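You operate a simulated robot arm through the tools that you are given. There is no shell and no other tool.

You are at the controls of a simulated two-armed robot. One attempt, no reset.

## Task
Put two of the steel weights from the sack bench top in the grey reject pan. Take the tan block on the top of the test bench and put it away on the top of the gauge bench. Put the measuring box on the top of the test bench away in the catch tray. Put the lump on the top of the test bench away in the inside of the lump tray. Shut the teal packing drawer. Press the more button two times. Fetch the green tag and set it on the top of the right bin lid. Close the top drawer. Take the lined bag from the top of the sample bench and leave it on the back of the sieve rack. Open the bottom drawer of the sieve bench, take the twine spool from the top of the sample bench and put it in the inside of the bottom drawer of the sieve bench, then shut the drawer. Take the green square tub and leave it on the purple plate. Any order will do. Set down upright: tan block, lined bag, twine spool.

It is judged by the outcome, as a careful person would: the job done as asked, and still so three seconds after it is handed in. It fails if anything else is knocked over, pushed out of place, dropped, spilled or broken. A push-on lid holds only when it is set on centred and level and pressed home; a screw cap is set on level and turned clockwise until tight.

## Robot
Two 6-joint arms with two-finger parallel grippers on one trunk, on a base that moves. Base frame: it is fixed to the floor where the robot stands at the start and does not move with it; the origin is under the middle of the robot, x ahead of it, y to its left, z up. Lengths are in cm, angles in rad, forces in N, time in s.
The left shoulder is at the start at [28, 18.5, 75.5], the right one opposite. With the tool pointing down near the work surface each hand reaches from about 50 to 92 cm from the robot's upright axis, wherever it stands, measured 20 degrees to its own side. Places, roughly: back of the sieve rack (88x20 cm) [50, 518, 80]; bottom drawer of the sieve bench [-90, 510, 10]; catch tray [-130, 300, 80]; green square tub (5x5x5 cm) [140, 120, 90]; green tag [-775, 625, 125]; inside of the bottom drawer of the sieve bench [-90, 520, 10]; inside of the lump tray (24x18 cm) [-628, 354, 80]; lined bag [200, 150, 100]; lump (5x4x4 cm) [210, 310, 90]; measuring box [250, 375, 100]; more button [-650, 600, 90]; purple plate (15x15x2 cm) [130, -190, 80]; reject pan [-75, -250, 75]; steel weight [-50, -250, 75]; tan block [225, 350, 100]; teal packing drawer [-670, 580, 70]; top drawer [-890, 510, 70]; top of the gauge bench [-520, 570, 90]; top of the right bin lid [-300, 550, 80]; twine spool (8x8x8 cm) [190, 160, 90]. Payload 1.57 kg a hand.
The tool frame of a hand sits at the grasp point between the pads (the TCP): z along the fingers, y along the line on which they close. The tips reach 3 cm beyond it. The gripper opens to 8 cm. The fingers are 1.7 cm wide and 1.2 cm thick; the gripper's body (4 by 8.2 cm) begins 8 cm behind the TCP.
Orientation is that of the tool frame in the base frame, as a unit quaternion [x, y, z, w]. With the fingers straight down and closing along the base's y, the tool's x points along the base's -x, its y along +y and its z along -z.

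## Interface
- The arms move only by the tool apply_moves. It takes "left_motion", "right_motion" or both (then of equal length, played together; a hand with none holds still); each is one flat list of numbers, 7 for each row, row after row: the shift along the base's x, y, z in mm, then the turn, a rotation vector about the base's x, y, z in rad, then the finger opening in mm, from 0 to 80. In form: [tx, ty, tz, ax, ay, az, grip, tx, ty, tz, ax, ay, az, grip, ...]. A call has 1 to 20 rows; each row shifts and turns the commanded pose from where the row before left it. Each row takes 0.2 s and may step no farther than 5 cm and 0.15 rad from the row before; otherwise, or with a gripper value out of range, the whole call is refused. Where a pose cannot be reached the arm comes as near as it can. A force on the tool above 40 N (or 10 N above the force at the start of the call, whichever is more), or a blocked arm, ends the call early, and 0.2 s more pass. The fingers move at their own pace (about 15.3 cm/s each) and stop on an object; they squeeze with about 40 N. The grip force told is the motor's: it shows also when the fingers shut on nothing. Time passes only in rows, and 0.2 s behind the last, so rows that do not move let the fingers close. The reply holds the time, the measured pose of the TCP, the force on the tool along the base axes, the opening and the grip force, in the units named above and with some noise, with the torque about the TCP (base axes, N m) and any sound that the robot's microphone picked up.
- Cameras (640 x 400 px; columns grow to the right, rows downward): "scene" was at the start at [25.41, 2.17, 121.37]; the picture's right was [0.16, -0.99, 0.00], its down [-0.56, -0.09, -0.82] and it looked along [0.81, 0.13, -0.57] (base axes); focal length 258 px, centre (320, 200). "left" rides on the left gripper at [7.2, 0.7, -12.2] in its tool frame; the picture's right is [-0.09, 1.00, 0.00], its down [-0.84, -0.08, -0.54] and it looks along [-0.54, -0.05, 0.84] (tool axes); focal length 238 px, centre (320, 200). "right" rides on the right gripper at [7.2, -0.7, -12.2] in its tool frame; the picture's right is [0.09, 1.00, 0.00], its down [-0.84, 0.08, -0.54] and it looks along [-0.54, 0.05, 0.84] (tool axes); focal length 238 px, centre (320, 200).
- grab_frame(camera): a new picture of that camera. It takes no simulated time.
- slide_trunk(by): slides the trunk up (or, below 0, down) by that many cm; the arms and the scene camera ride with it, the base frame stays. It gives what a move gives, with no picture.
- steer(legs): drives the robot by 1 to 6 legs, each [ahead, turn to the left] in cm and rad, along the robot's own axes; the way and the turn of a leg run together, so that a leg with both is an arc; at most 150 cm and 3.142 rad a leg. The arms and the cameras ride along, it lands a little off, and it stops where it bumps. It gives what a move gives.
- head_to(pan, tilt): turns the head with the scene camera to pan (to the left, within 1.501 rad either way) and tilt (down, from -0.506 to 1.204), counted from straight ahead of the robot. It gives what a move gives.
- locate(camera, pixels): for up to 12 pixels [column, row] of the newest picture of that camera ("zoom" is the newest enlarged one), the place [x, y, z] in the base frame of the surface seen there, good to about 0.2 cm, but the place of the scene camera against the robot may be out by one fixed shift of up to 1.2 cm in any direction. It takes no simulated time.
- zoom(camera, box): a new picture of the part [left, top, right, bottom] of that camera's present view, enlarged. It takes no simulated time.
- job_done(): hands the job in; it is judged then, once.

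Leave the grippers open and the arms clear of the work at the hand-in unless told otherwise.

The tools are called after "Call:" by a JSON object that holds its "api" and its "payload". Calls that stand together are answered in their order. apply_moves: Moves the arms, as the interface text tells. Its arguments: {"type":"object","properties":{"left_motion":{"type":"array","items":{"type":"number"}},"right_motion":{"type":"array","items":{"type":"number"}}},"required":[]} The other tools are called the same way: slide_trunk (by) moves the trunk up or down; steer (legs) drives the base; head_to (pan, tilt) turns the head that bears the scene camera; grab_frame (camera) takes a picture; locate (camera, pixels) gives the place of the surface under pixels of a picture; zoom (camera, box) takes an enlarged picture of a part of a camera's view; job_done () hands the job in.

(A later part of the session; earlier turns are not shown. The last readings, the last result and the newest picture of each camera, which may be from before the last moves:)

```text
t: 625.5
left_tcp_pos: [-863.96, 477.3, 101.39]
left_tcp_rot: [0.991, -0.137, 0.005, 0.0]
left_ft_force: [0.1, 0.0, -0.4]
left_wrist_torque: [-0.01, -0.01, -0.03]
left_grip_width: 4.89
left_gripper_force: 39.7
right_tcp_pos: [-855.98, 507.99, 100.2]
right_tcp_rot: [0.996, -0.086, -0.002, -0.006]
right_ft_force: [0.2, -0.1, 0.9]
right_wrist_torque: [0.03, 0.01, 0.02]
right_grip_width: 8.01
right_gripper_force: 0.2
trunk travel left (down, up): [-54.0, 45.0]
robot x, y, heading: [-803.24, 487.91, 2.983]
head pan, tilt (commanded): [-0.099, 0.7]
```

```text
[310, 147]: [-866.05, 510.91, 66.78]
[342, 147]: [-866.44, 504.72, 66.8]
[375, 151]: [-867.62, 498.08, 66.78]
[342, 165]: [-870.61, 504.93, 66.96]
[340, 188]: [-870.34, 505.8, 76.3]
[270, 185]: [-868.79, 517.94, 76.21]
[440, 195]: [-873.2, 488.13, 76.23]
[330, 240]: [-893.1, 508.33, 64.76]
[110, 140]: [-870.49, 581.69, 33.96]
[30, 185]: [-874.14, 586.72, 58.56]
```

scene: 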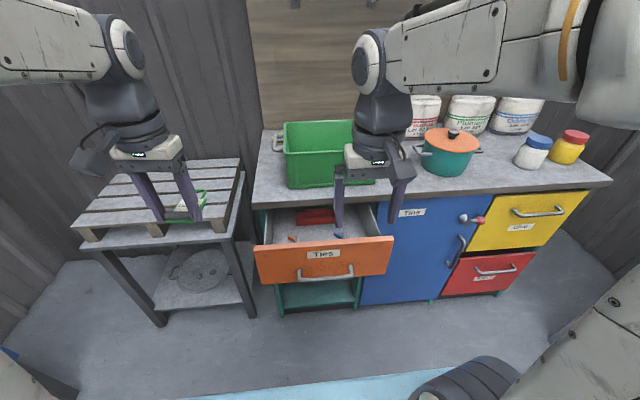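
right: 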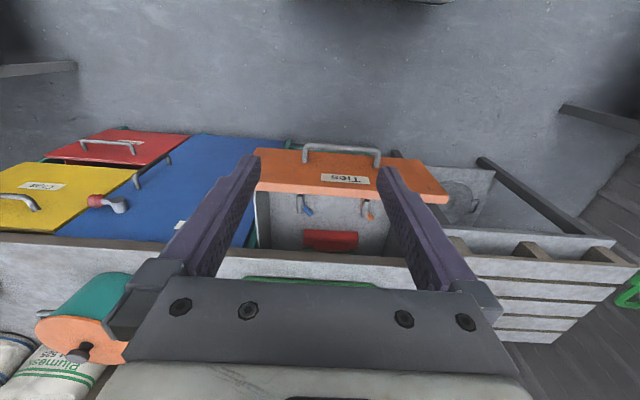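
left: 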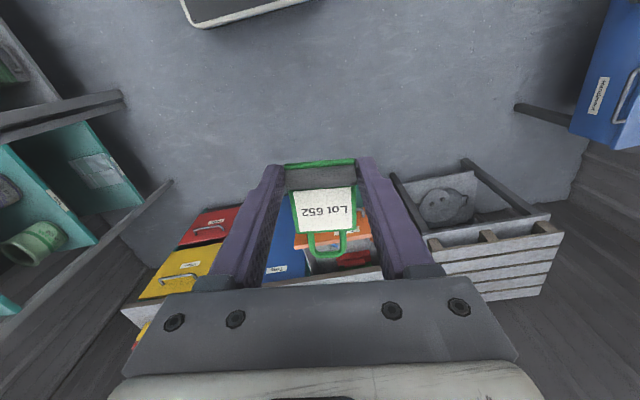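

Bar centre ≈(-866.7,504.6,66.5). I position the closed right fingers in front of it.

Call:
{"api": "apply_moves", "payload": {"right_motion": [-12, -12, 0, 0, 0, 0, 0, -12, -12, 0, 0, 0, 0, 0, -11, -11, 0, 0, 0, 0, 0, 0, 0, -45, 0, 0, 0, 0, 0, 0, -45, 0, 0, 0, 0, 0, 0, -45, 0, 0, 0, 0, 0, 0, -45, 0, 0, 0, 0, 0, 0, -45, 0, 0, 0, 0, 0, 0, -45, 0, 0, 0, 0, 0, 0, -45, 0, 0, 0, 0, 0, 0, -32, 0, 0, 0, 0, 0, 0, 0, 0, 0, 0, 0]}}

Call:
{"api": "grab_frame", "payload": {"camera": "right"}}

Call:
{"api": "grab_frame", "payload": {"camera": "scene"}}

```text
t: 628.1
left_tcp_pos: [-863.92, 477.39, 101.36]
left_tcp_rot: [0.99, -0.138, 0.004, 0.0]
left_ft_force: [-1.3, -0.8, 0.2]
left_wrist_torque: [0.02, 0.04, 0.0]
left_grip_width: 4.84
left_gripper_force: 40.2
right_tcp_pos: [-859.33, 504.33, 65.6]
right_tcp_rot: [0.996, -0.086, -0.003, -0.006]
right_ft_force: [0.1, 0.1, -0.5]
right_wrist_torque: [-0.01, 0.02, 0.01]
right_grip_width: 0.0
right_gripper_force: 21.3
trunk travel left (down, up): [-54.0, 45.0]
robot x, y, heading: [-803.62, 487.76, 2.982]
head pan, tilt (commanded): [-0.099, 0.7]
```

```text
taken
```

right: 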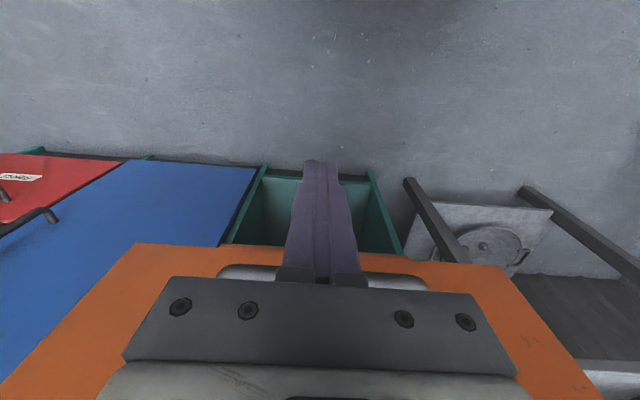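

```text
taken
```

scene: 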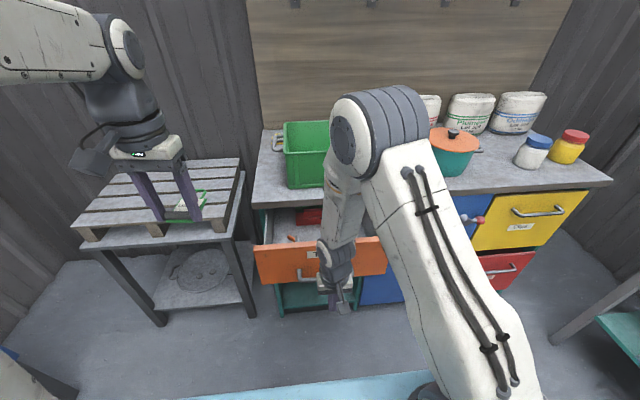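

Centred on the bar. I push the drawer in slowly.

Call:
{"api": "apply_moves", "payload": {"right_motion": [-20, 3, 0, 0, 0, 0, 0, -20, 3, 0, 0, 0, 0, 0, -12, 2, 0, 0, 0, 0, 0, -15, 2.4, 0, 0, 0, 0, 0, -15, 2.4, 0, 0, 0, 0, 0, -15, 2.4, 0, 0, 0, 0, 0, -15, 2.4, 0, 0, 0, 0, 0, -15, 2.4, 0, 0, 0, 0, 0, -15, 2.4, 0, 0, 0, 0, 0, -15, 2.4, 0, 0, 0, 0, 0, -15, 2.4, 0, 0, 0, 0, 0, -15, 2.4, 0, 0, 0, 0, 0, -12, 2, 0, 0, 0, 0, 0, 0, 0, 0, 0, 0, 0, 0]}}

Call:
{"api": "grab_frame", "payload": {"camera": "right"}}

Call:
{"api": "grab_frame", "payload": {"camera": "scene"}}

```text
t: 631.1
left_tcp_pos: [-863.87, 477.33, 101.34]
left_tcp_rot: [0.99, -0.138, 0.004, 0.001]
left_ft_force: [0.5, 0.0, -0.8]
left_wrist_torque: [0.02, -0.04, -0.02]
left_grip_width: 4.86
left_gripper_force: 40.6
right_tcp_pos: [-879.53, 507.65, 65.61]
right_tcp_rot: [0.996, -0.086, -0.003, -0.005]
right_ft_force: [0.2, 0.4, -0.5]
right_wrist_torque: [0.0, 0.01, -0.01]
right_grip_width: 0.02
right_gripper_force: 21.5
trunk travel left (down, up): [-54.0, 45.0]
robot x, y, heading: [-803.34, 487.61, 2.986]
head pan, tilt (commanded): [-0.099, 0.7]
```

```text
taken
```

right: 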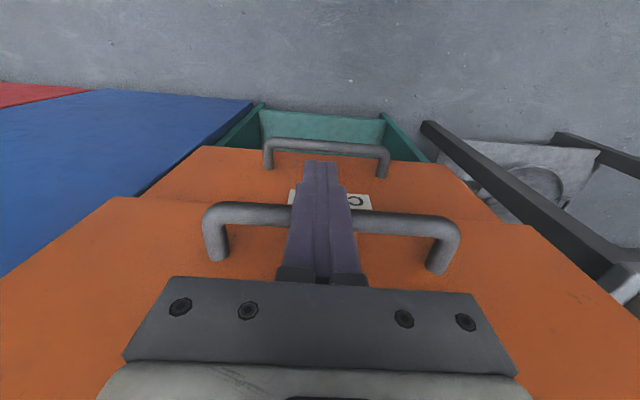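

```text
taken
```

scene: 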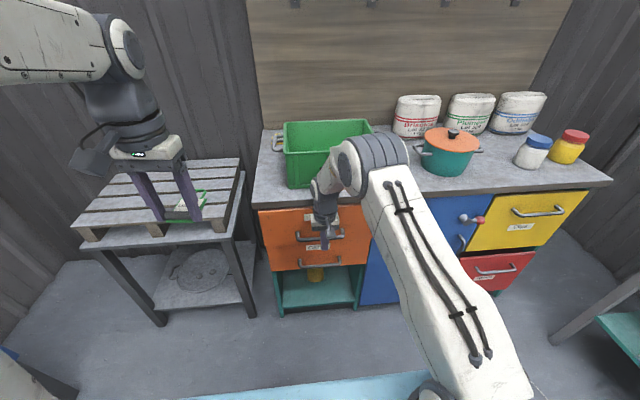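

Nearly shut. I continue in 5 mm steps until it stops.

Call:
{"api": "apply_moves", "payload": {"right_motion": [-5, 0.8, 0, 0, 0, 0, 0, -5, 0.8, 0, 0, 0, 0, 0, -5, 0.8, 0, 0, 0, 0, 0, -5, 0.8, 0, 0, 0, 0, 0, -5, 0.8, 0, 0, 0, 0, 0, -5, 0.8, 0, 0, 0, 0, 0, -5, 0.8, 0, 0, 0, 0, 0, -5, 0.8, 0, 0, 0, 0, 0, 0, 0, 0, 0, 0, 0, 0]}}

Call:
{"api": "grab_frame", "payload": {"camera": "right"}}

Call:
{"api": "locate", "payload": {"camera": "right", "pixels": [[240, 212], [400, 220], [290, 145], [360, 150], [180, 260], [200, 170], [100, 150], [430, 180]]}}

```text
t: 632.0
left_tcp_pos: [-863.94, 477.27, 101.23]
left_tcp_rot: [0.991, -0.137, 0.005, 0.0]
left_ft_force: [-1.0, 0.2, 0.1]
left_wrist_torque: [0.0, -0.04, -0.02]
left_grip_width: 4.85
left_gripper_force: 40.1
right_tcp_pos: [-880.8, 507.78, 65.28]
right_tcp_rot: [0.996, -0.084, 0.006, -0.006]
right_ft_force: [0.8, -0.8, 0.9]
right_wrist_torque: [0.01, -0.01, -0.01]
right_grip_width: 0.05
right_gripper_force: 21.1
trunk travel left (down, up): [-54.0, 45.0]
robot x, y, heading: [-802.91, 487.72, 2.984]
head pan, tilt (commanded): [-0.099, 0.7]
stopped in row 4 (right hand): the force on the tool passed its limit at 52 N (the readings are from after the stop); the commanded pose is now the measured one
```

```text
taken
```

right: 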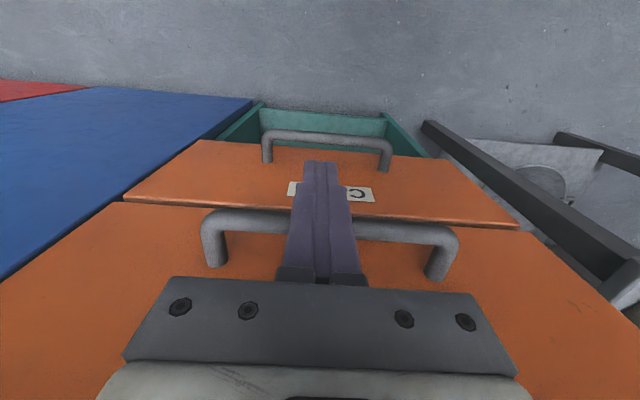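

```text
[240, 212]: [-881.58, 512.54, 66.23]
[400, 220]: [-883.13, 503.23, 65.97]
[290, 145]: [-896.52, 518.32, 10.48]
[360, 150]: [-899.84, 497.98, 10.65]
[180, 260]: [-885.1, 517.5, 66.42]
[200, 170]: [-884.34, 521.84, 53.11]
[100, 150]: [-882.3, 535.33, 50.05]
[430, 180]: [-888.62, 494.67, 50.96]
```

The top drawer is flush with the blue door and the lower drawer. I retract the right hand and raise the trunk.

Call:
{"api": "apply_moves", "payload": {"right_motion": [20, -3, 0, 0, 0, 0, 0, 35, -5, 0, 0, 0, 0, 0, 35, -5, 0, 0, 0, 0, 0, 35, -5, 10, 0, 0, 0, 0, 35, 0, 30, 0, 0, 0, 0, 10, 20, 40, 0, 0, 0, 40, 0, 20, 45, 0, 0, 0, 80, 0, 20, 45, 0, 0, 0, 80, 0, 20, 45, 0, 0, 0, 80, 0, 20, 45, 0, 0, 0, 80]}}

Call:
{"api": "slide_trunk", "payload": {"by": 20}}

Call:
{"api": "grab_frame", "payload": {"camera": "scene"}}

Call:
{"api": "zoom", "payload": {"camera": "scene", "box": [230, 180, 420, 310]}}

Call:
{"api": "grab_frame", "payload": {"camera": "left"}}

```text
t: 634.2
left_tcp_pos: [-863.99, 477.36, 101.28]
left_tcp_rot: [0.99, -0.138, 0.004, 0.0]
left_ft_force: [0.6, -0.6, -0.3]
left_wrist_torque: [0.03, 0.01, -0.03]
left_grip_width: 4.85
left_gripper_force: 39.3
right_tcp_pos: [-863.86, 516.07, 91.62]
right_tcp_rot: [0.996, -0.084, 0.006, -0.006]
right_ft_force: [-0.1, -0.6, -0.4]
right_wrist_torque: [-0.02, -0.03, -0.02]
right_grip_width: 8.01
right_gripper_force: 0.0
trunk travel left (down, up): [-54.0, 45.0]
robot x, y, heading: [-803.05, 487.84, 2.978]
head pan, tilt (commanded): [-0.099, 0.7]
```

```text
t: 636.4
left_tcp_pos: [-864.09, 477.32, 121.34]
left_tcp_rot: [0.991, -0.137, 0.004, 0.001]
left_ft_force: [-0.2, 0.2, -0.3]
left_wrist_torque: [0.01, -0.01, 0.03]
left_grip_width: 4.86
left_gripper_force: 40.0
right_tcp_pos: [-863.72, 516.07, 111.53]
right_tcp_rot: [0.996, -0.084, 0.007, -0.007]
right_ft_force: [-0.6, 0.3, -0.6]
right_wrist_torque: [0.01, -0.05, 0.02]
right_grip_width: 8.01
right_gripper_force: 0.1
trunk travel left (down, up): [-74.0, 25.0]
robot x, y, heading: [-803.14, 488.14, 2.982]
head pan, tilt (commanded): [-0.099, 0.7]
```

```text
taken
```

scene: 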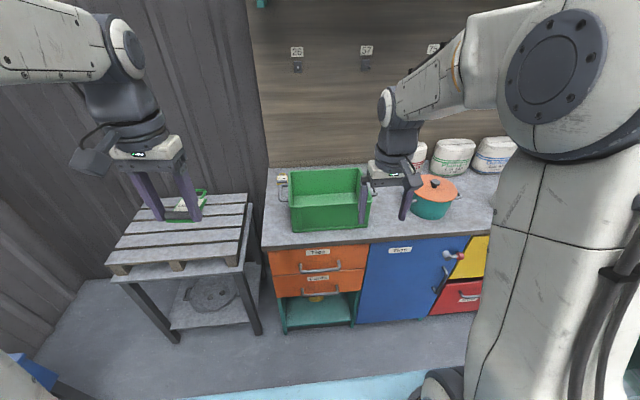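

```text
3.08 times, centred on (325, 245) of scene
```

zoom: 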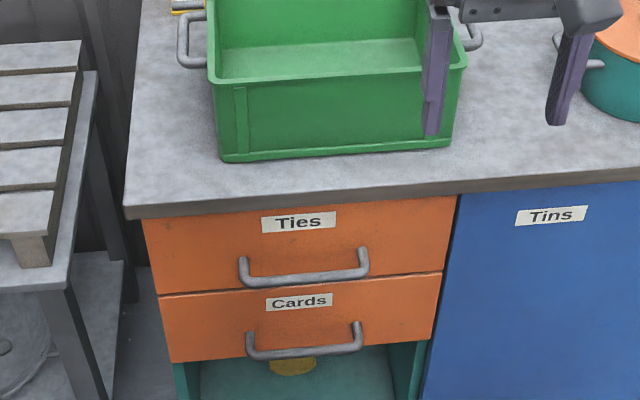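

```text
taken
```

left: 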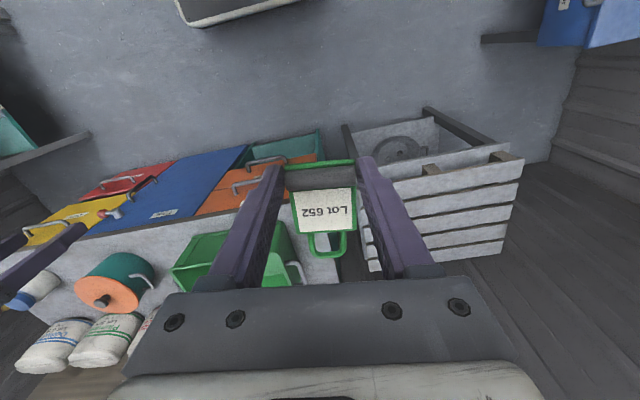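

The "Ties" top drawer is closed. Now I carry the green tag east to the bins near (-300,550).

Call:
{"api": "steer", "payload": {"legs": [[-30, 0], [0, -3.02], [150, 0], [150, 0], [130, 0]]}}

Call:
{"api": "head_to", "payload": {"pan": 0.6, "tilt": 0.4}}

Call:
{"api": "grab_frame", "payload": {"camera": "scene"}}

Call:
{"api": "grab_frame", "payload": {"camera": "left"}}

```text
t: 665.7
left_tcp_pos: [-285.07, 473.0, 121.17]
left_tcp_rot: [0.086, 0.996, 0.001, -0.004]
left_ft_force: [0.4, 0.2, -0.4]
left_wrist_torque: [0.01, 0.01, -0.02]
left_grip_width: 4.85
left_gripper_force: 40.9
right_tcp_pos: [-281.14, 434.51, 111.53]
right_tcp_rot: [0.033, 0.999, -0.007, -0.005]
right_ft_force: [0.7, -0.6, -0.2]
right_wrist_torque: [0.0, 0.02, 0.0]
right_grip_width: 8.01
right_gripper_force: 0.1
trunk travel left (down, up): [-74.0, 25.0]
robot x, y, heading: [-344.71, 456.45, -0.054]
head pan, tilt (commanded): [-0.099, 0.7]
```

```text
t: 666.8
left_tcp_pos: [-284.94, 472.97, 121.41]
left_tcp_rot: [0.086, 0.996, 0.0, -0.004]
left_ft_force: [0.5, -0.4, -0.8]
left_wrist_torque: [0.0, 0.05, -0.01]
left_grip_width: 4.85
left_gripper_force: 40.4
right_tcp_pos: [-281.33, 434.35, 111.64]
right_tcp_rot: [0.032, 0.999, -0.007, -0.006]
right_ft_force: [0.0, 0.1, 0.2]
right_wrist_torque: [0.01, -0.01, 0.0]
right_grip_width: 7.98
right_gripper_force: 0.1
trunk travel left (down, up): [-74.0, 25.0]
robot x, y, heading: [-344.66, 456.29, -0.057]
head pan, tilt (commanded): [0.6, 0.4]
```

```text
taken
```

scene: 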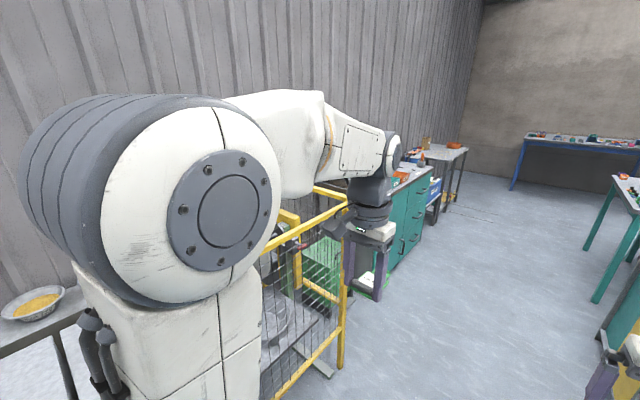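

```text
taken
```

left: 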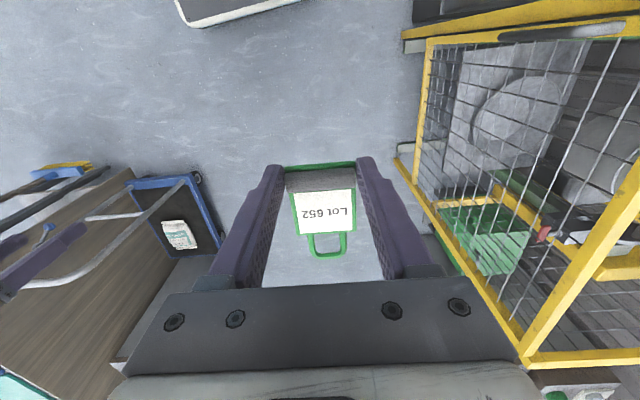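

I check the cage corner position before turning left.

Call:
{"api": "locate", "payload": {"camera": "left", "pixels": [[430, 60], [408, 160], [520, 340], [560, 320], [600, 360], [415, 45], [570, 395]]}}

Call:
{"api": "locate", "payload": {"camera": "scene", "pixels": [[340, 320], [345, 200], [320, 330], [300, 340], [330, 190]]}}

```text
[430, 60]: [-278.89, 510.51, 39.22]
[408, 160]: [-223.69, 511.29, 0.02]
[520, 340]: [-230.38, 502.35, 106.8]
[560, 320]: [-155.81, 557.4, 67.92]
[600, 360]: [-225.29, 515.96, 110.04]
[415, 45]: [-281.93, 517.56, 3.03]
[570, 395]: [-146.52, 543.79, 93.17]
```

```text
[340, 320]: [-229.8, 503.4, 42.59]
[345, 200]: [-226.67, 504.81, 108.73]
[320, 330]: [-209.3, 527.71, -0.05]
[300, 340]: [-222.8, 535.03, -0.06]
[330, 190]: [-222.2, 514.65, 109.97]
```

The cage's corner (-280,511, top z≈110) stays clear. I turn left to face the bins.

Call:
{"api": "steer", "payload": {"legs": [[0, 1.47]]}}

Call:
{"api": "head_to", "payload": {"pan": 0.0, "tilt": 0.6}}

Call:
{"api": "grab_frame", "payload": {"camera": "scene"}}

```text
t: 670.9
left_tcp_pos: [-357.27, 516.84, 121.27]
left_tcp_rot: [-0.619, 0.786, -0.003, -0.003]
left_ft_force: [-1.0, -0.1, -0.2]
left_wrist_torque: [-0.02, -0.02, 0.02]
left_grip_width: 4.87
left_gripper_force: 40.0
right_tcp_pos: [-318.61, 518.19, 111.52]
right_tcp_rot: [-0.66, 0.751, -0.008, 0.001]
right_ft_force: [-1.0, 0.9, 0.3]
right_wrist_torque: [0.0, -0.03, -0.01]
right_grip_width: 7.98
right_gripper_force: 0.1
trunk travel left (down, up): [-74.0, 25.0]
robot x, y, heading: [-344.27, 456.42, 1.451]
head pan, tilt (commanded): [0.6, 0.4]
```

```text
t: 671.9
left_tcp_pos: [-357.34, 516.74, 121.28]
left_tcp_rot: [-0.619, 0.785, -0.003, -0.004]
left_ft_force: [-1.1, 0.1, -0.6]
left_wrist_torque: [0.0, 0.02, -0.01]
left_grip_width: 4.84
left_gripper_force: 40.3
right_tcp_pos: [-318.52, 518.11, 111.55]
right_tcp_rot: [-0.66, 0.751, -0.007, 0.001]
right_ft_force: [-0.7, 0.4, 0.3]
right_wrist_torque: [-0.01, 0.01, 0.04]
right_grip_width: 7.99
right_gripper_force: 0.0
trunk travel left (down, up): [-74.0, 25.0]
robot x, y, heading: [-344.33, 456.52, 1.454]
head pan, tilt (commanded): [0.0, 0.6]
```

```text
taken
```

scene: 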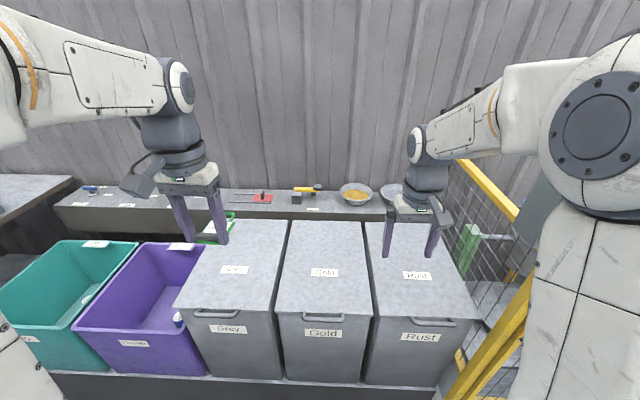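

Three lidded bins: Grey, Gold, Rust. The right one (Rust) should be the right bin lid. I locate its lid corners.

Call:
{"api": "locate", "payload": {"camera": "scene", "pixels": [[415, 285], [417, 260], [370, 230], [440, 230], [378, 312], [475, 315], [400, 240], [440, 300], [320, 285], [235, 285], [400, 300]]}}

Call:
{"api": "zoom", "payload": {"camera": "scene", "box": [350, 200, 490, 350]}}

```text
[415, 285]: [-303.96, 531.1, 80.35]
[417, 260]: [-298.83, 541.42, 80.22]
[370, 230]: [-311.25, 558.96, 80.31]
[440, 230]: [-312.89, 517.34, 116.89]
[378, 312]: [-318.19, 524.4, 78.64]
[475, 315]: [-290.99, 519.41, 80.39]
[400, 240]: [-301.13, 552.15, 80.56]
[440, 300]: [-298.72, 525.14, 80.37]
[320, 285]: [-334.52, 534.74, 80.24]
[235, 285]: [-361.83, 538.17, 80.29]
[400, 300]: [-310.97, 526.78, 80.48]
```

```text
2.67 times, centred on (420, 275) of scene
```

zoom: 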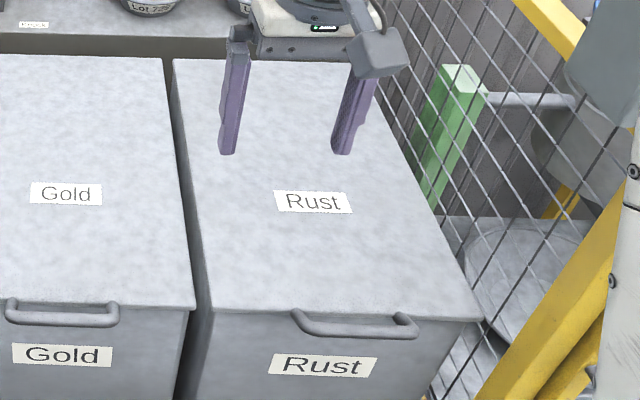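

The Rust bin's lid spans about x -318…-291, y 521…562, z≈80.4. I check cage rail heights before repositioning east.

Call:
{"api": "locate", "payload": {"camera": "scene", "pixels": [[490, 190], [465, 165], [510, 215], [500, 340], [470, 390], [540, 290], [480, 290]]}}

```text
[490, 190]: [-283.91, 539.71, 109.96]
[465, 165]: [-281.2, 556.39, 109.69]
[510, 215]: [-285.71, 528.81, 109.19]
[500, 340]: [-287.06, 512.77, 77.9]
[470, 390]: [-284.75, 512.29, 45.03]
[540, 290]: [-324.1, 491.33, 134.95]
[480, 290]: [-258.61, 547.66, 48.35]
```

Cage top is z≈110. I raise the trunk 10 and the right hand 13, then shift the robot east to about (-304,460).

Call:
{"api": "slide_trunk", "payload": {"by": 10}}

Call:
{"api": "apply_moves", "payload": {"right_motion": [-10, -20, 40, 0, 0, 0, 80, -10, -20, 40, 0, 0, 0, 80, -10, -20, 40, 0, 0, 0, 80]}}

Call:
{"api": "steer", "payload": {"legs": [[0, -1.37], [41, 0], [0, 1.33]]}}

Call:
{"api": "head_to", "payload": {"pan": 0.0, "tilt": 0.7}}

Call:
{"api": "grab_frame", "payload": {"camera": "scene"}}

Call:
{"api": "grab_frame", "payload": {"camera": "left"}}

```text
t: 673.2
left_tcp_pos: [-357.38, 516.77, 131.31]
left_tcp_rot: [-0.619, 0.786, -0.004, -0.003]
left_ft_force: [-0.8, 0.1, -0.5]
left_wrist_torque: [-0.01, 0.06, -0.01]
left_grip_width: 4.89
left_gripper_force: 39.5
right_tcp_pos: [-318.51, 518.11, 121.59]
right_tcp_rot: [-0.661, 0.751, -0.008, 0.001]
right_ft_force: [0.0, 0.0, -0.7]
right_wrist_torque: [0.02, -0.03, 0.03]
right_grip_width: 7.97
right_gripper_force: 0.0
trunk travel left (down, up): [-84.0, 15.0]
robot x, y, heading: [-344.49, 456.3, 1.453]
head pan, tilt (commanded): [0.0, 0.6]
```

```text
t: 674.0
left_tcp_pos: [-357.15, 516.75, 131.29]
left_tcp_rot: [-0.62, 0.785, -0.003, -0.003]
left_ft_force: [0.9, -0.1, -0.1]
left_wrist_torque: [0.01, 0.02, 0.04]
left_grip_width: 4.85
left_gripper_force: 39.6
right_tcp_pos: [-321.69, 512.45, 133.42]
right_tcp_rot: [-0.66, 0.752, -0.009, 0.001]
right_ft_force: [-0.1, -0.2, -0.2]
right_wrist_torque: [-0.01, -0.01, -0.02]
right_grip_width: 7.98
right_gripper_force: 0.0
trunk travel left (down, up): [-84.0, 15.0]
robot x, y, heading: [-344.48, 456.34, 1.455]
head pan, tilt (commanded): [0.0, 0.6]
```

```text
t: 681.6
left_tcp_pos: [-274.72, 516.63, 131.49]
left_tcp_rot: [-0.316, 0.949, -0.004, 0.02]
left_ft_force: [12.1, 8.9, -5.0]
left_wrist_torque: [-0.88, 0.81, -0.27]
left_grip_width: 4.85
left_gripper_force: 40.0
right_tcp_pos: [-251.32, 490.6, 133.38]
right_tcp_rot: [-0.372, 0.928, -0.008, -0.002]
right_ft_force: [-0.3, 0.3, -0.1]
right_wrist_torque: [-0.01, 0.01, -0.02]
right_grip_width: 8.02
right_gripper_force: 0.0
trunk travel left (down, up): [-84.0, 15.0]
robot x, y, heading: [-304.63, 461.52, 0.776]
head pan, tilt (commanded): [0.0, 0.6]
stopped in leg 3: the force on the tool passed its limit at 137 N (the readings are from after the stop); the commanded pose is now the measured one
```

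```text
t: 682.3
left_tcp_pos: [-274.74, 516.49, 131.58]
left_tcp_rot: [-0.315, 0.949, -0.004, 0.018]
left_ft_force: [18.1, 14.6, -6.7]
left_wrist_torque: [-1.19, 1.38, -0.42]
left_grip_width: 4.86
left_gripper_force: 40.2
right_tcp_pos: [-251.47, 490.66, 133.41]
right_tcp_rot: [-0.371, 0.929, -0.008, -0.002]
right_ft_force: [-0.7, -0.4, 0.8]
right_wrist_torque: [-0.01, -0.01, -0.02]
right_grip_width: 7.99
right_gripper_force: 0.1
trunk travel left (down, up): [-84.0, 15.0]
robot x, y, heading: [-304.64, 461.46, 0.774]
head pan, tilt (commanded): [0.0, 0.7]
```

```text
taken
```

scene: 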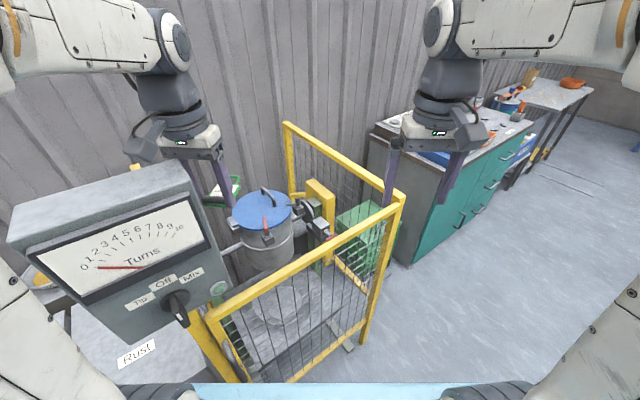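

```text
taken
```

left: 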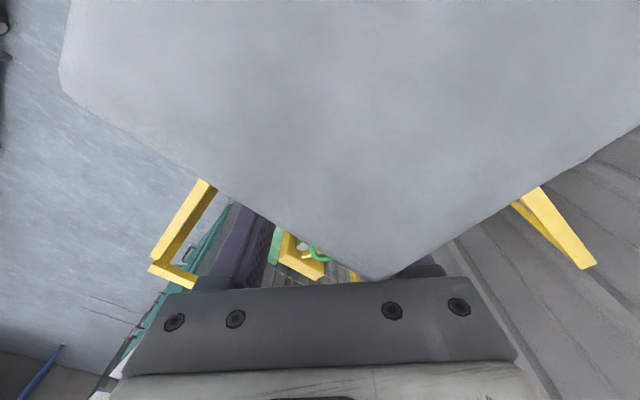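

The left hand hit a control box (with a "Turns" gauge) on the cage corner that had been hidden from view. I back away by turning right.

Call:
{"api": "steer", "payload": {"legs": [[0, -0.4]]}}

Call:
{"api": "grab_frame", "payload": {"camera": "scene"}}

Call:
{"api": "grab_frame", "payload": {"camera": "left"}}

```text
t: 683.9
left_tcp_pos: [-255.95, 500.83, 131.65]
left_tcp_rot: [-0.124, 0.992, -0.007, 0.017]
left_ft_force: [-0.1, 0.2, -0.4]
left_wrist_torque: [0.0, 0.0, -0.01]
left_grip_width: 4.85
left_gripper_force: 40.0
right_tcp_pos: [-244.26, 467.86, 133.3]
right_tcp_rot: [-0.183, 0.983, -0.008, -0.003]
right_ft_force: [0.4, -0.5, 0.3]
right_wrist_torque: [-0.03, 0.01, 0.04]
right_grip_width: 8.0
right_gripper_force: 0.1
trunk travel left (down, up): [-84.0, 15.0]
robot x, y, heading: [-304.27, 461.52, 0.373]
head pan, tilt (commanded): [0.0, 0.7]
```

```text
taken
```

scene: 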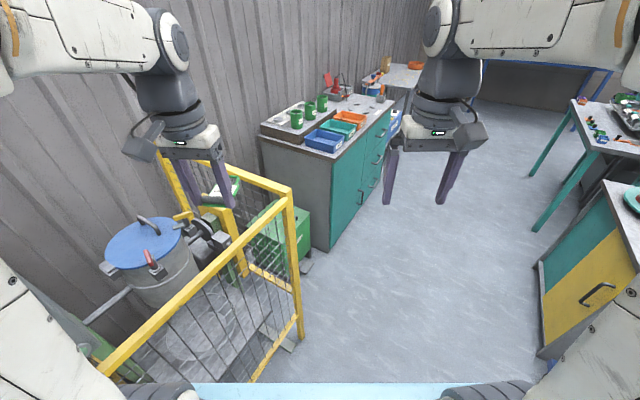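

```text
taken
```

left: 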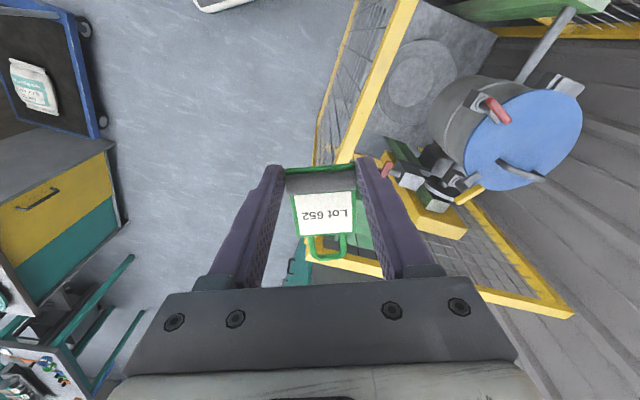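

Freed, and the tag is still in hand. I retrace to (-345,457) and view the control box's exact place with the right arm tucked.

Call:
{"api": "steer", "payload": {"legs": [[0, -0.29], [-41, 0], [0, 1.37]]}}

Call:
{"api": "head_to", "payload": {"pan": -0.3, "tilt": 0.45}}

Call:
{"api": "grab_frame", "payload": {"camera": "scene"}}

```text
t: 690.8
left_tcp_pos: [-359.91, 518.22, 131.6]
left_tcp_rot: [-0.625, 0.781, 0.004, 0.019]
left_ft_force: [1.4, -0.5, -0.2]
left_wrist_torque: [-0.02, 0.01, -0.02]
left_grip_width: 4.85
left_gripper_force: 40.2
right_tcp_pos: [-325.27, 513.57, 133.43]
right_tcp_rot: [-0.67, 0.742, -0.009, 0.002]
right_ft_force: [0.8, -0.1, -0.9]
right_wrist_torque: [-0.01, 0.02, 0.01]
right_grip_width: 7.98
right_gripper_force: 0.1
trunk travel left (down, up): [-84.0, 15.0]
robot x, y, heading: [-346.49, 457.46, 1.479]
head pan, tilt (commanded): [0.0, 0.7]
```

```text
t: 691.6
left_tcp_pos: [-359.8, 518.38, 131.72]
left_tcp_rot: [-0.625, 0.781, 0.003, 0.019]
left_ft_force: [0.1, -0.2, 0.0]
left_wrist_torque: [-0.04, 0.01, 0.0]
left_grip_width: 4.86
left_gripper_force: 40.3
right_tcp_pos: [-325.26, 513.77, 133.41]
right_tcp_rot: [-0.67, 0.743, -0.008, 0.001]
right_ft_force: [0.6, 0.0, -0.1]
right_wrist_torque: [0.0, -0.01, 0.01]
right_grip_width: 8.01
right_gripper_force: 0.1
trunk travel left (down, up): [-84.0, 15.0]
robot x, y, heading: [-346.52, 456.96, 1.476]
head pan, tilt (commanded): [-0.3, 0.45]
```

```text
taken
```

scene: 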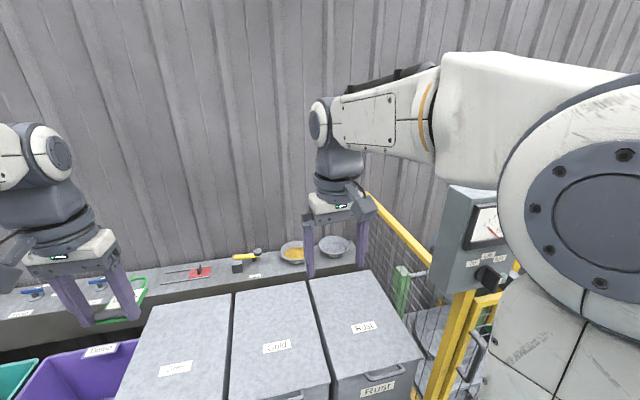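

Now the control box is visible at (465,240). I locate it.

Call:
{"api": "locate", "payload": {"camera": "scene", "pixels": [[440, 215], [445, 285], [462, 250], [475, 192], [452, 188], [495, 275], [485, 215], [460, 330], [345, 300], [400, 350], [365, 290]]}}

Call:
{"api": "zoom", "payload": {"camera": "scene", "box": [300, 170, 540, 400]}}

```text
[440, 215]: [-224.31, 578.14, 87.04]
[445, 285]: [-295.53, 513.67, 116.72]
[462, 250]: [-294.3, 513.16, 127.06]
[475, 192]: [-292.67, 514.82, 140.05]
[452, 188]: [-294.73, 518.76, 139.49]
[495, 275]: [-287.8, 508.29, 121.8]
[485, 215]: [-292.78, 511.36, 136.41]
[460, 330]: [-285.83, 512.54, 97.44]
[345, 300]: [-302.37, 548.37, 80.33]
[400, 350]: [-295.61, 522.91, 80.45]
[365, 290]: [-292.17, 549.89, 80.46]
```

```text
1.74 times, centred on (420, 285) of scene
```

zoom: 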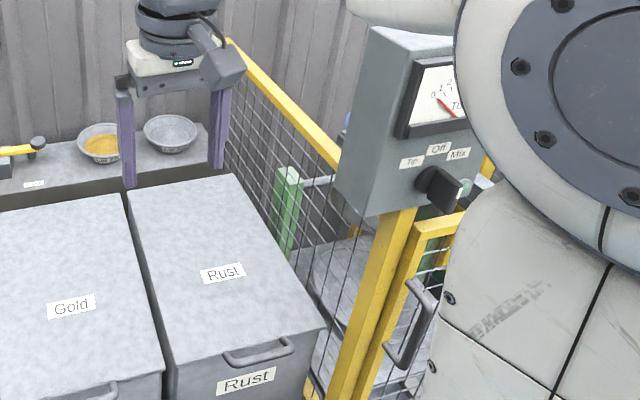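

The control box occupies x≥-295.5, y≈508–520, z 116–140. I tuck the right hand in, then shift east by facing west and reversing, to avoid sweeping past the box.

Call:
{"api": "apply_moves", "payload": {"right_motion": [-29, -15, 0, 0, 0, 0, 0, -29, -15, 0, 0, 0, 0, 0, -29, -15, 0, 0, 0, 0, 0, -29, -15, 0, 0, 0, 0, 0]}}

Call:
{"api": "steer", "payload": {"legs": [[0, 1.62], [-29, 0], [0, -1.68]]}}

Call:
{"api": "head_to", "payload": {"pan": 0.0, "tilt": 0.6}}

Call:
{"api": "grab_frame", "payload": {"camera": "scene"}}

Call:
{"api": "grab_frame", "payload": {"camera": "left"}}

```text
t: 692.6
left_tcp_pos: [-359.89, 518.28, 131.57]
left_tcp_rot: [-0.625, 0.781, 0.003, 0.018]
left_ft_force: [-0.2, 0.3, -0.1]
left_wrist_torque: [0.01, -0.04, -0.01]
left_grip_width: 4.88
left_gripper_force: 40.5
right_tcp_pos: [-336.71, 507.71, 133.39]
right_tcp_rot: [-0.67, 0.743, -0.008, 0.002]
right_ft_force: [0.0, 0.2, -0.3]
right_wrist_torque: [0.02, 0.01, 0.0]
right_grip_width: 0.03
right_gripper_force: 21.2
trunk travel left (down, up): [-84.0, 15.0]
robot x, y, heading: [-346.26, 456.95, 1.474]
head pan, tilt (commanded): [-0.3, 0.45]
```

```text
t: 702.5
left_tcp_pos: [-328.81, 517.08, 131.48]
left_tcp_rot: [-0.614, 0.789, 0.004, 0.018]
left_ft_force: [1.1, 0.2, -0.5]
left_wrist_torque: [0.0, 0.04, 0.0]
left_grip_width: 4.86
left_gripper_force: 40.3
right_tcp_pos: [-305.97, 505.83, 133.33]
right_tcp_rot: [-0.66, 0.751, -0.009, 0.001]
right_ft_force: [0.1, -0.4, 0.0]
right_wrist_torque: [0.0, -0.03, -0.02]
right_grip_width: 0.0
right_gripper_force: 21.5
trunk travel left (down, up): [-84.0, 15.0]
robot x, y, heading: [-316.86, 455.79, 1.45]
head pan, tilt (commanded): [-0.3, 0.45]
```

```text
t: 703.3
left_tcp_pos: [-328.8, 517.14, 131.63]
left_tcp_rot: [-0.614, 0.789, 0.004, 0.019]
left_ft_force: [0.2, 0.5, -1.4]
left_wrist_torque: [0.03, 0.03, -0.04]
left_grip_width: 4.86
left_gripper_force: 39.9
right_tcp_pos: [-306.03, 505.94, 133.23]
right_tcp_rot: [-0.66, 0.751, -0.007, 0.001]
right_ft_force: [-0.4, -1.0, -0.1]
right_wrist_torque: [0.01, -0.03, 0.02]
right_grip_width: 0.01
right_gripper_force: 21.1
trunk travel left (down, up): [-84.0, 15.0]
robot x, y, heading: [-317.25, 455.63, 1.454]
head pan, tilt (commanded): [0.0, 0.6]
```

```text
taken
```

scene: 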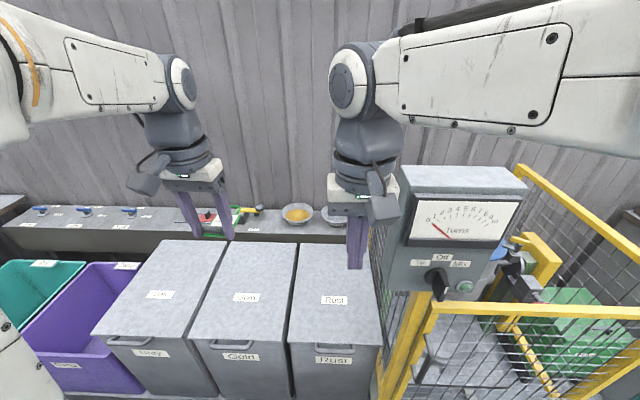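

```text
taken
```

left: 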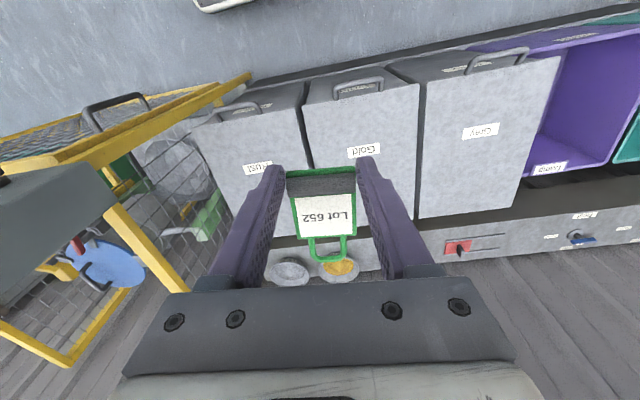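

All clear so far. I move the left hand above the Rust lid at (-305,534), staying high, and look.

Call:
{"api": "apply_moves", "payload": {"left_motion": [0, 25, 0, 0, 0, 0, 35, 30, 20, 0, 0, 0, 0, 35, 35, 20, 0, 0, 0, 0, 35, 40, 20, 0, 0, 0, 0, 35, 40, 20, 0, 0, 0, 0, 35, 40, 20, 0, 0, 0, 0, 35, 40, 20, 0, 0, 0, 0, 35, 13, 20, 0, 0, 0, 0, 35, 0, 0, 0, 0, 0, 0, 35]}}

Call:
{"api": "grab_frame", "payload": {"camera": "left"}}

Call:
{"api": "grab_frame", "payload": {"camera": "scene"}}

```text
t: 705.3
left_tcp_pos: [-305.15, 533.55, 131.71]
left_tcp_rot: [-0.614, 0.789, 0.003, 0.019]
left_ft_force: [-0.1, 0.1, -1.0]
left_wrist_torque: [0.0, 0.04, -0.01]
left_grip_width: 4.86
left_gripper_force: 40.6
right_tcp_pos: [-305.86, 505.74, 133.3]
right_tcp_rot: [-0.66, 0.751, -0.008, 0.001]
right_ft_force: [-0.2, -0.4, 0.3]
right_wrist_torque: [-0.02, 0.02, -0.01]
right_grip_width: 0.02
right_gripper_force: 21.7
trunk travel left (down, up): [-84.0, 15.0]
robot x, y, heading: [-317.49, 456.1, 1.449]
head pan, tilt (commanded): [0.0, 0.6]
```

```text
taken
```

left: 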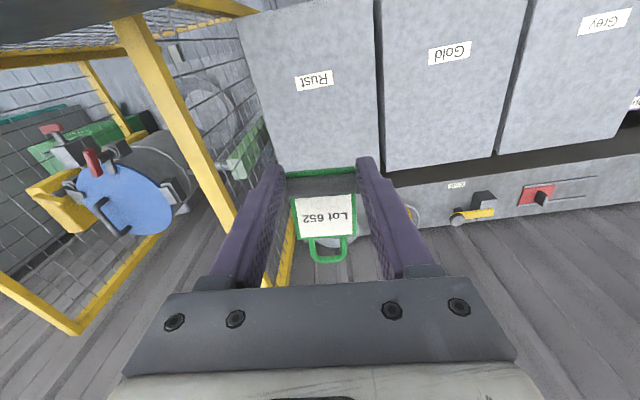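

```text
taken
```

scene: 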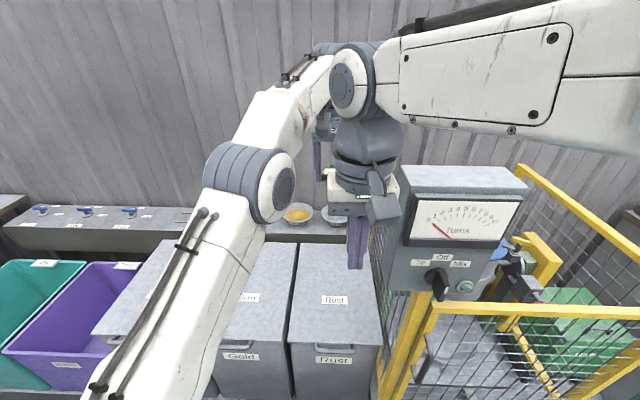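

The drop point projects onto the Rust lid (319,83). I lower the tag to a few cm above the lid.

Call:
{"api": "apply_moves", "payload": {"left_motion": [0, 0, -40, 0, 0, 0, 35, 0, 0, -40, 0, 0, 0, 35, 0, 0, -40, 0, 0, 0, 35, 0, 0, -40, 0, 0, 0, 35, 0, 0, -40, 0, 0, 0, 35, 0, 0, -40, 0, 0, 0, 35, 0, 0, -40, 0, 0, 0, 35, 0, 0, -40, 0, 0, 0, 35, 0, 0, -40, 0, 0, 0, 35, 0, 0, -40, 0, 0, 0, 35, 0, 0, -30, 0, 0, 0, 35, 0, 0, 0, 0, 0, 0, 35]}}

Call:
{"api": "grab_frame", "payload": {"camera": "left"}}

Call:
{"api": "grab_frame", "payload": {"camera": "scene"}}

```text
t: 707.9
left_tcp_pos: [-305.16, 533.82, 88.71]
left_tcp_rot: [-0.614, 0.789, 0.003, 0.019]
left_ft_force: [-0.2, 1.0, -0.7]
left_wrist_torque: [0.0, 0.02, -0.01]
left_grip_width: 4.86
left_gripper_force: 40.2
right_tcp_pos: [-305.99, 505.97, 133.31]
right_tcp_rot: [-0.66, 0.752, -0.007, 0.001]
right_ft_force: [-1.1, 0.3, 0.7]
right_wrist_torque: [-0.03, 0.01, 0.02]
right_grip_width: 0.0
right_gripper_force: 21.6
trunk travel left (down, up): [-84.0, 15.0]
robot x, y, heading: [-317.18, 455.74, 1.449]
head pan, tilt (commanded): [0.0, 0.6]
```

```text
taken
```

left: 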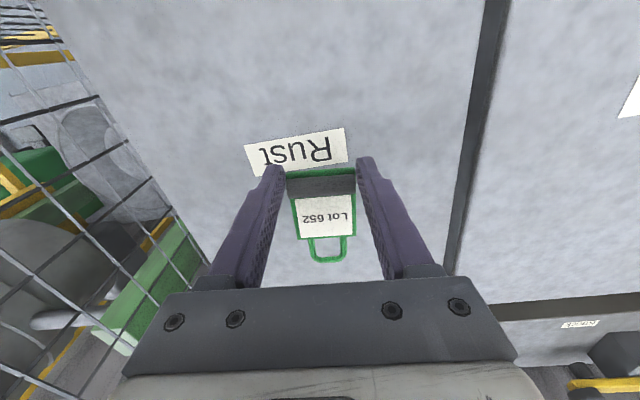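

```text
taken
```

scene: 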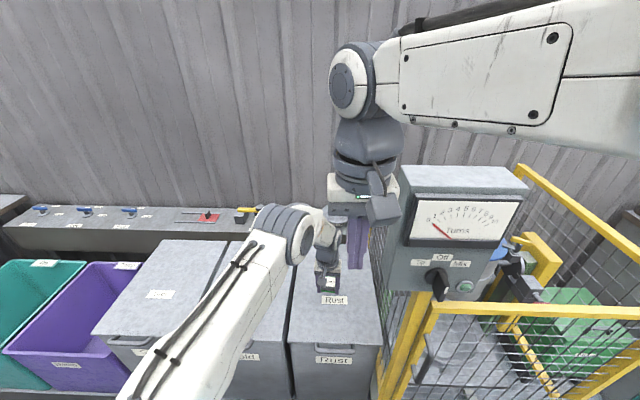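

I lower the last 4.5 cm in small steps to contact.

Call:
{"api": "apply_moves", "payload": {"left_motion": [0, 0, -25, 0, 0, 0, 35, 0, 0, -13, 0, 0, 0, 35, 0, 0, -5, 0, 0, 0, 35, 0, 0, -2, 0, 0, 0, 35, 0, 0, 0, 0, 0, 0, 35]}}

Call:
{"api": "grab_frame", "payload": {"camera": "left"}}

```text
t: 709.1
left_tcp_pos: [-305.14, 533.77, 84.19]
left_tcp_rot: [-0.614, 0.789, 0.003, 0.019]
left_ft_force: [0.7, 0.1, -0.6]
left_wrist_torque: [-0.01, -0.01, -0.01]
left_grip_width: 4.82
left_gripper_force: 39.6
right_tcp_pos: [-306.01, 505.91, 133.24]
right_tcp_rot: [-0.66, 0.751, -0.009, 0.002]
right_ft_force: [0.0, -0.3, 0.3]
right_wrist_torque: [0.0, -0.02, 0.01]
right_grip_width: 0.01
right_gripper_force: 21.3
trunk travel left (down, up): [-84.0, 15.0]
robot x, y, heading: [-316.94, 455.58, 1.453]
head pan, tilt (commanded): [0.0, 0.6]
```

```text
taken
```

left: 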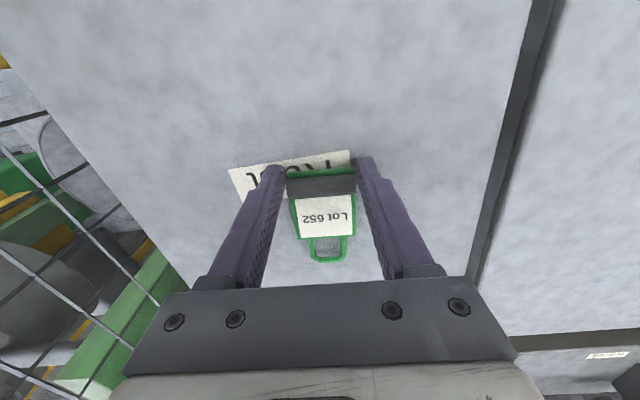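

Call:
{"api": "apply_moves", "payload": {"left_motion": [0, 0, -3, 0, 0, 0, 35, 0, 0, 0, 0, 0, 0, 35, 0, 0, -2, 0, 0, 0, 35, 0, 0, 0, 0, 0, 0, 35]}}

```text
t: 710.1
left_tcp_pos: [-304.94, 533.72, 83.7]
left_tcp_rot: [-0.614, 0.789, 0.004, 0.02]
left_ft_force: [0.2, 0.3, 3.7]
left_wrist_torque: [0.06, 0.03, -0.02]
left_grip_width: 4.89
left_gripper_force: 39.7
right_tcp_pos: [-306.07, 505.87, 133.26]
right_tcp_rot: [-0.66, 0.751, -0.008, 0.001]
right_ft_force: [-0.1, 0.4, -0.2]
right_wrist_torque: [0.01, 0.05, -0.03]
right_grip_width: 0.01
right_gripper_force: 21.3
trunk travel left (down, up): [-84.0, 15.0]
robot x, y, heading: [-317.47, 455.79, 1.45]
head pan, tilt (commanded): [0.0, 0.6]
```

Light contact (≈4 N). I open and lift straight up.

Call:
{"api": "apply_moves", "payload": {"left_motion": [0, 0, 0, 0, 0, 0, 52, 0, 0, 0, 0, 0, 0, 60, 0, 0, 0, 0, 0, 0, 60, 0, 0, 15, 0, 0, 0, 60, 0, 0, 30, 0, 0, 0, 60, 0, 0, 40, 0, 0, 0, 60, 0, 0, 40, 0, 0, 0, 60, 0, 0, 40, 0, 0, 0, 60, 0, 0, 40, 0, 0, 0, 60]}}

Call:
{"api": "grab_frame", "payload": {"camera": "left"}}

```text
t: 712.1
left_tcp_pos: [-304.99, 533.48, 104.06]
left_tcp_rot: [-0.614, 0.789, 0.003, 0.018]
left_ft_force: [-0.5, 0.1, 0.1]
left_wrist_torque: [-0.02, 0.01, 0.0]
left_grip_width: 6.03
left_gripper_force: 0.1
right_tcp_pos: [-305.99, 505.86, 133.26]
right_tcp_rot: [-0.66, 0.751, -0.007, 0.001]
right_ft_force: [-0.1, 0.3, 0.3]
right_wrist_torque: [0.03, -0.02, 0.01]
right_grip_width: 0.0
right_gripper_force: 21.2
trunk travel left (down, up): [-84.0, 15.0]
robot x, y, heading: [-317.22, 456.11, 1.449]
head pan, tilt (commanded): [0.0, 0.6]
```

```text
taken
```

left: 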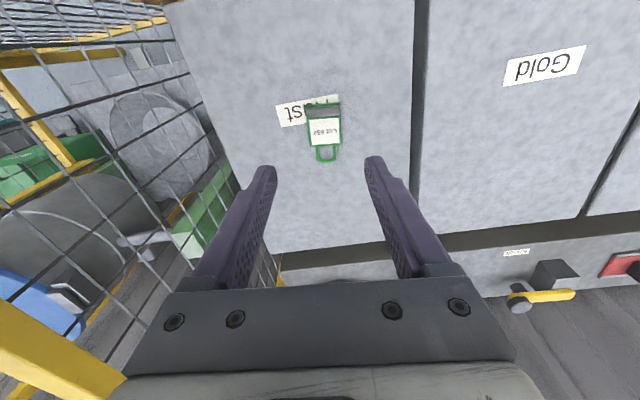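

The green tag lies on the right (Rust) bin lid. I raise and retract the left hand, back the robot away, and open both grippers.

Call:
{"api": "apply_moves", "payload": {"left_motion": [0, 0, 40, 0, 0, 0, 70, 0, 0, 45, 0, 0, 0, 80, 0, 0, 45, 0, 0, 0, 80, 0, 0, 45, 0, 0, 0, 80, 0, 0, 45, 0, 0, 0, 80, 0, 0, 40, 0, 0, 0, 80, -20, -10, 0, 0, 0, 0, 80, -40, -20, 0, 0, 0, 0, 80, -40, -20, 0, 0, 0, 0, 80, -40, -20, 0, 0, 0, 0, 80, -40, -20, 0, 0, 0, 0, 80, -40, -20, 0, 0, 0, 0, 80, -20, -30, 0, 0, 0, 0, 80]}}

Call:
{"api": "steer", "payload": {"legs": [[-45, 0]]}}

Call:
{"api": "apply_moves", "payload": {"right_motion": [0, 0, 0, 0, 0, 0, 80, 20, 0, 0, 0, 0, 0, 80, 30, 0, 0, 0, 0, 0, 80, 0, 0, 0, 0, 0, 0, 80], "left_motion": [0, 0, 0, 0, 0, 0, 80, 0, 0, 0, 0, 0, 0, 80, 0, 0, 0, 0, 0, 0, 80, 0, 0, 0, 0, 0, 0, 80]}}

Call:
{"api": "head_to", "payload": {"pan": -0.1, "tilt": 0.5}}

Call:
{"api": "grab_frame", "payload": {"camera": "scene"}}

Call:
{"api": "zoom", "payload": {"camera": "scene", "box": [240, 200, 480, 350]}}

```text
t: 714.9
left_tcp_pos: [-329.19, 519.68, 130.14]
left_tcp_rot: [-0.614, 0.789, 0.003, 0.02]
left_ft_force: [-0.2, -0.2, -0.3]
left_wrist_torque: [-0.04, 0.0, 0.03]
left_grip_width: 7.99
left_gripper_force: 0.1
right_tcp_pos: [-306.05, 505.89, 133.23]
right_tcp_rot: [-0.66, 0.751, -0.009, 0.002]
right_ft_force: [0.0, 0.2, -0.1]
right_wrist_torque: [-0.05, 0.04, 0.02]
right_grip_width: 0.01
right_gripper_force: 21.4
trunk travel left (down, up): [-84.0, 15.0]
robot x, y, heading: [-317.11, 455.38, 1.452]
head pan, tilt (commanded): [0.0, 0.6]
```

```text
t: 717.6
left_tcp_pos: [-334.7, 475.33, 130.11]
left_tcp_rot: [-0.616, 0.788, 0.004, 0.018]
left_ft_force: [-0.6, -0.4, 0.8]
left_wrist_torque: [0.02, -0.02, 0.03]
left_grip_width: 8.01
left_gripper_force: 0.0
right_tcp_pos: [-311.43, 461.83, 133.29]
right_tcp_rot: [-0.662, 0.749, -0.008, 0.001]
right_ft_force: [0.0, 0.4, -0.3]
right_wrist_torque: [-0.04, -0.02, -0.03]
right_grip_width: 0.01
right_gripper_force: 21.3
trunk travel left (down, up): [-84.0, 15.0]
robot x, y, heading: [-322.47, 411.15, 1.456]
head pan, tilt (commanded): [0.0, 0.6]
```

```text
t: 718.6
left_tcp_pos: [-334.61, 475.37, 130.17]
left_tcp_rot: [-0.616, 0.788, 0.003, 0.018]
left_ft_force: [0.3, 0.2, -0.6]
left_wrist_torque: [0.0, -0.01, 0.02]
left_grip_width: 8.0
left_gripper_force: 0.1
right_tcp_pos: [-306.38, 461.65, 133.34]
right_tcp_rot: [-0.662, 0.749, -0.008, 0.001]
right_ft_force: [-1.1, -0.3, 0.6]
right_wrist_torque: [0.01, 0.05, 0.0]
right_grip_width: 7.99
right_gripper_force: 0.1
trunk travel left (down, up): [-84.0, 15.0]
robot x, y, heading: [-322.53, 411.0, 1.455]
head pan, tilt (commanded): [0.0, 0.6]
```

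```text
t: 719.3
left_tcp_pos: [-334.61, 475.27, 130.08]
left_tcp_rot: [-0.616, 0.787, 0.004, 0.019]
left_ft_force: [-0.9, -0.6, 0.1]
left_wrist_torque: [-0.02, 0.02, -0.02]
left_grip_width: 7.98
left_gripper_force: 0.1
right_tcp_pos: [-306.48, 461.61, 133.42]
right_tcp_rot: [-0.662, 0.749, -0.008, 0.001]
right_ft_force: [-0.3, 0.8, 0.4]
right_wrist_torque: [0.01, 0.0, -0.03]
right_grip_width: 7.98
right_gripper_force: 0.0
trunk travel left (down, up): [-84.0, 15.0]
robot x, y, heading: [-322.64, 411.43, 1.456]
head pan, tilt (commanded): [-0.099, 0.499]
```

```text
taken
```

scene: 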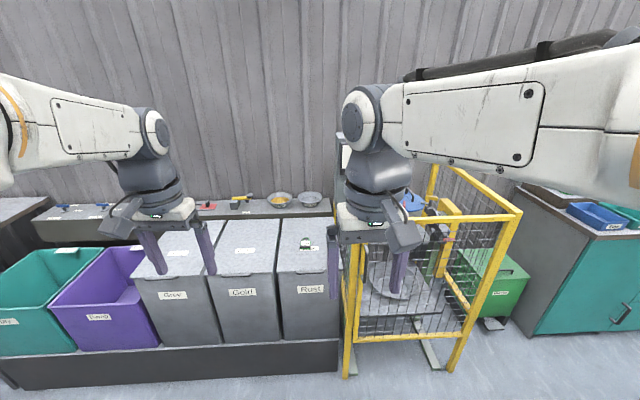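

```text
2.67 times, centred on (360, 275) of scene
```

zoom: 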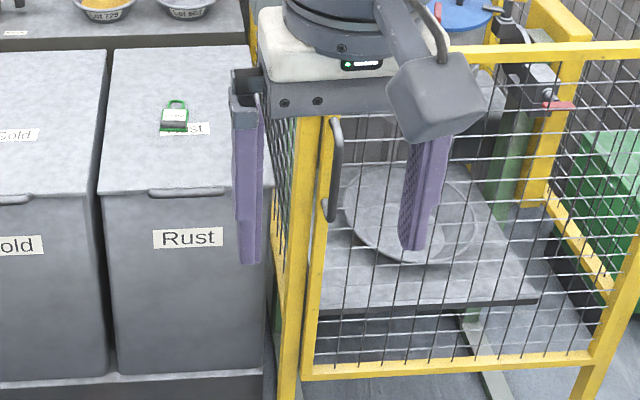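

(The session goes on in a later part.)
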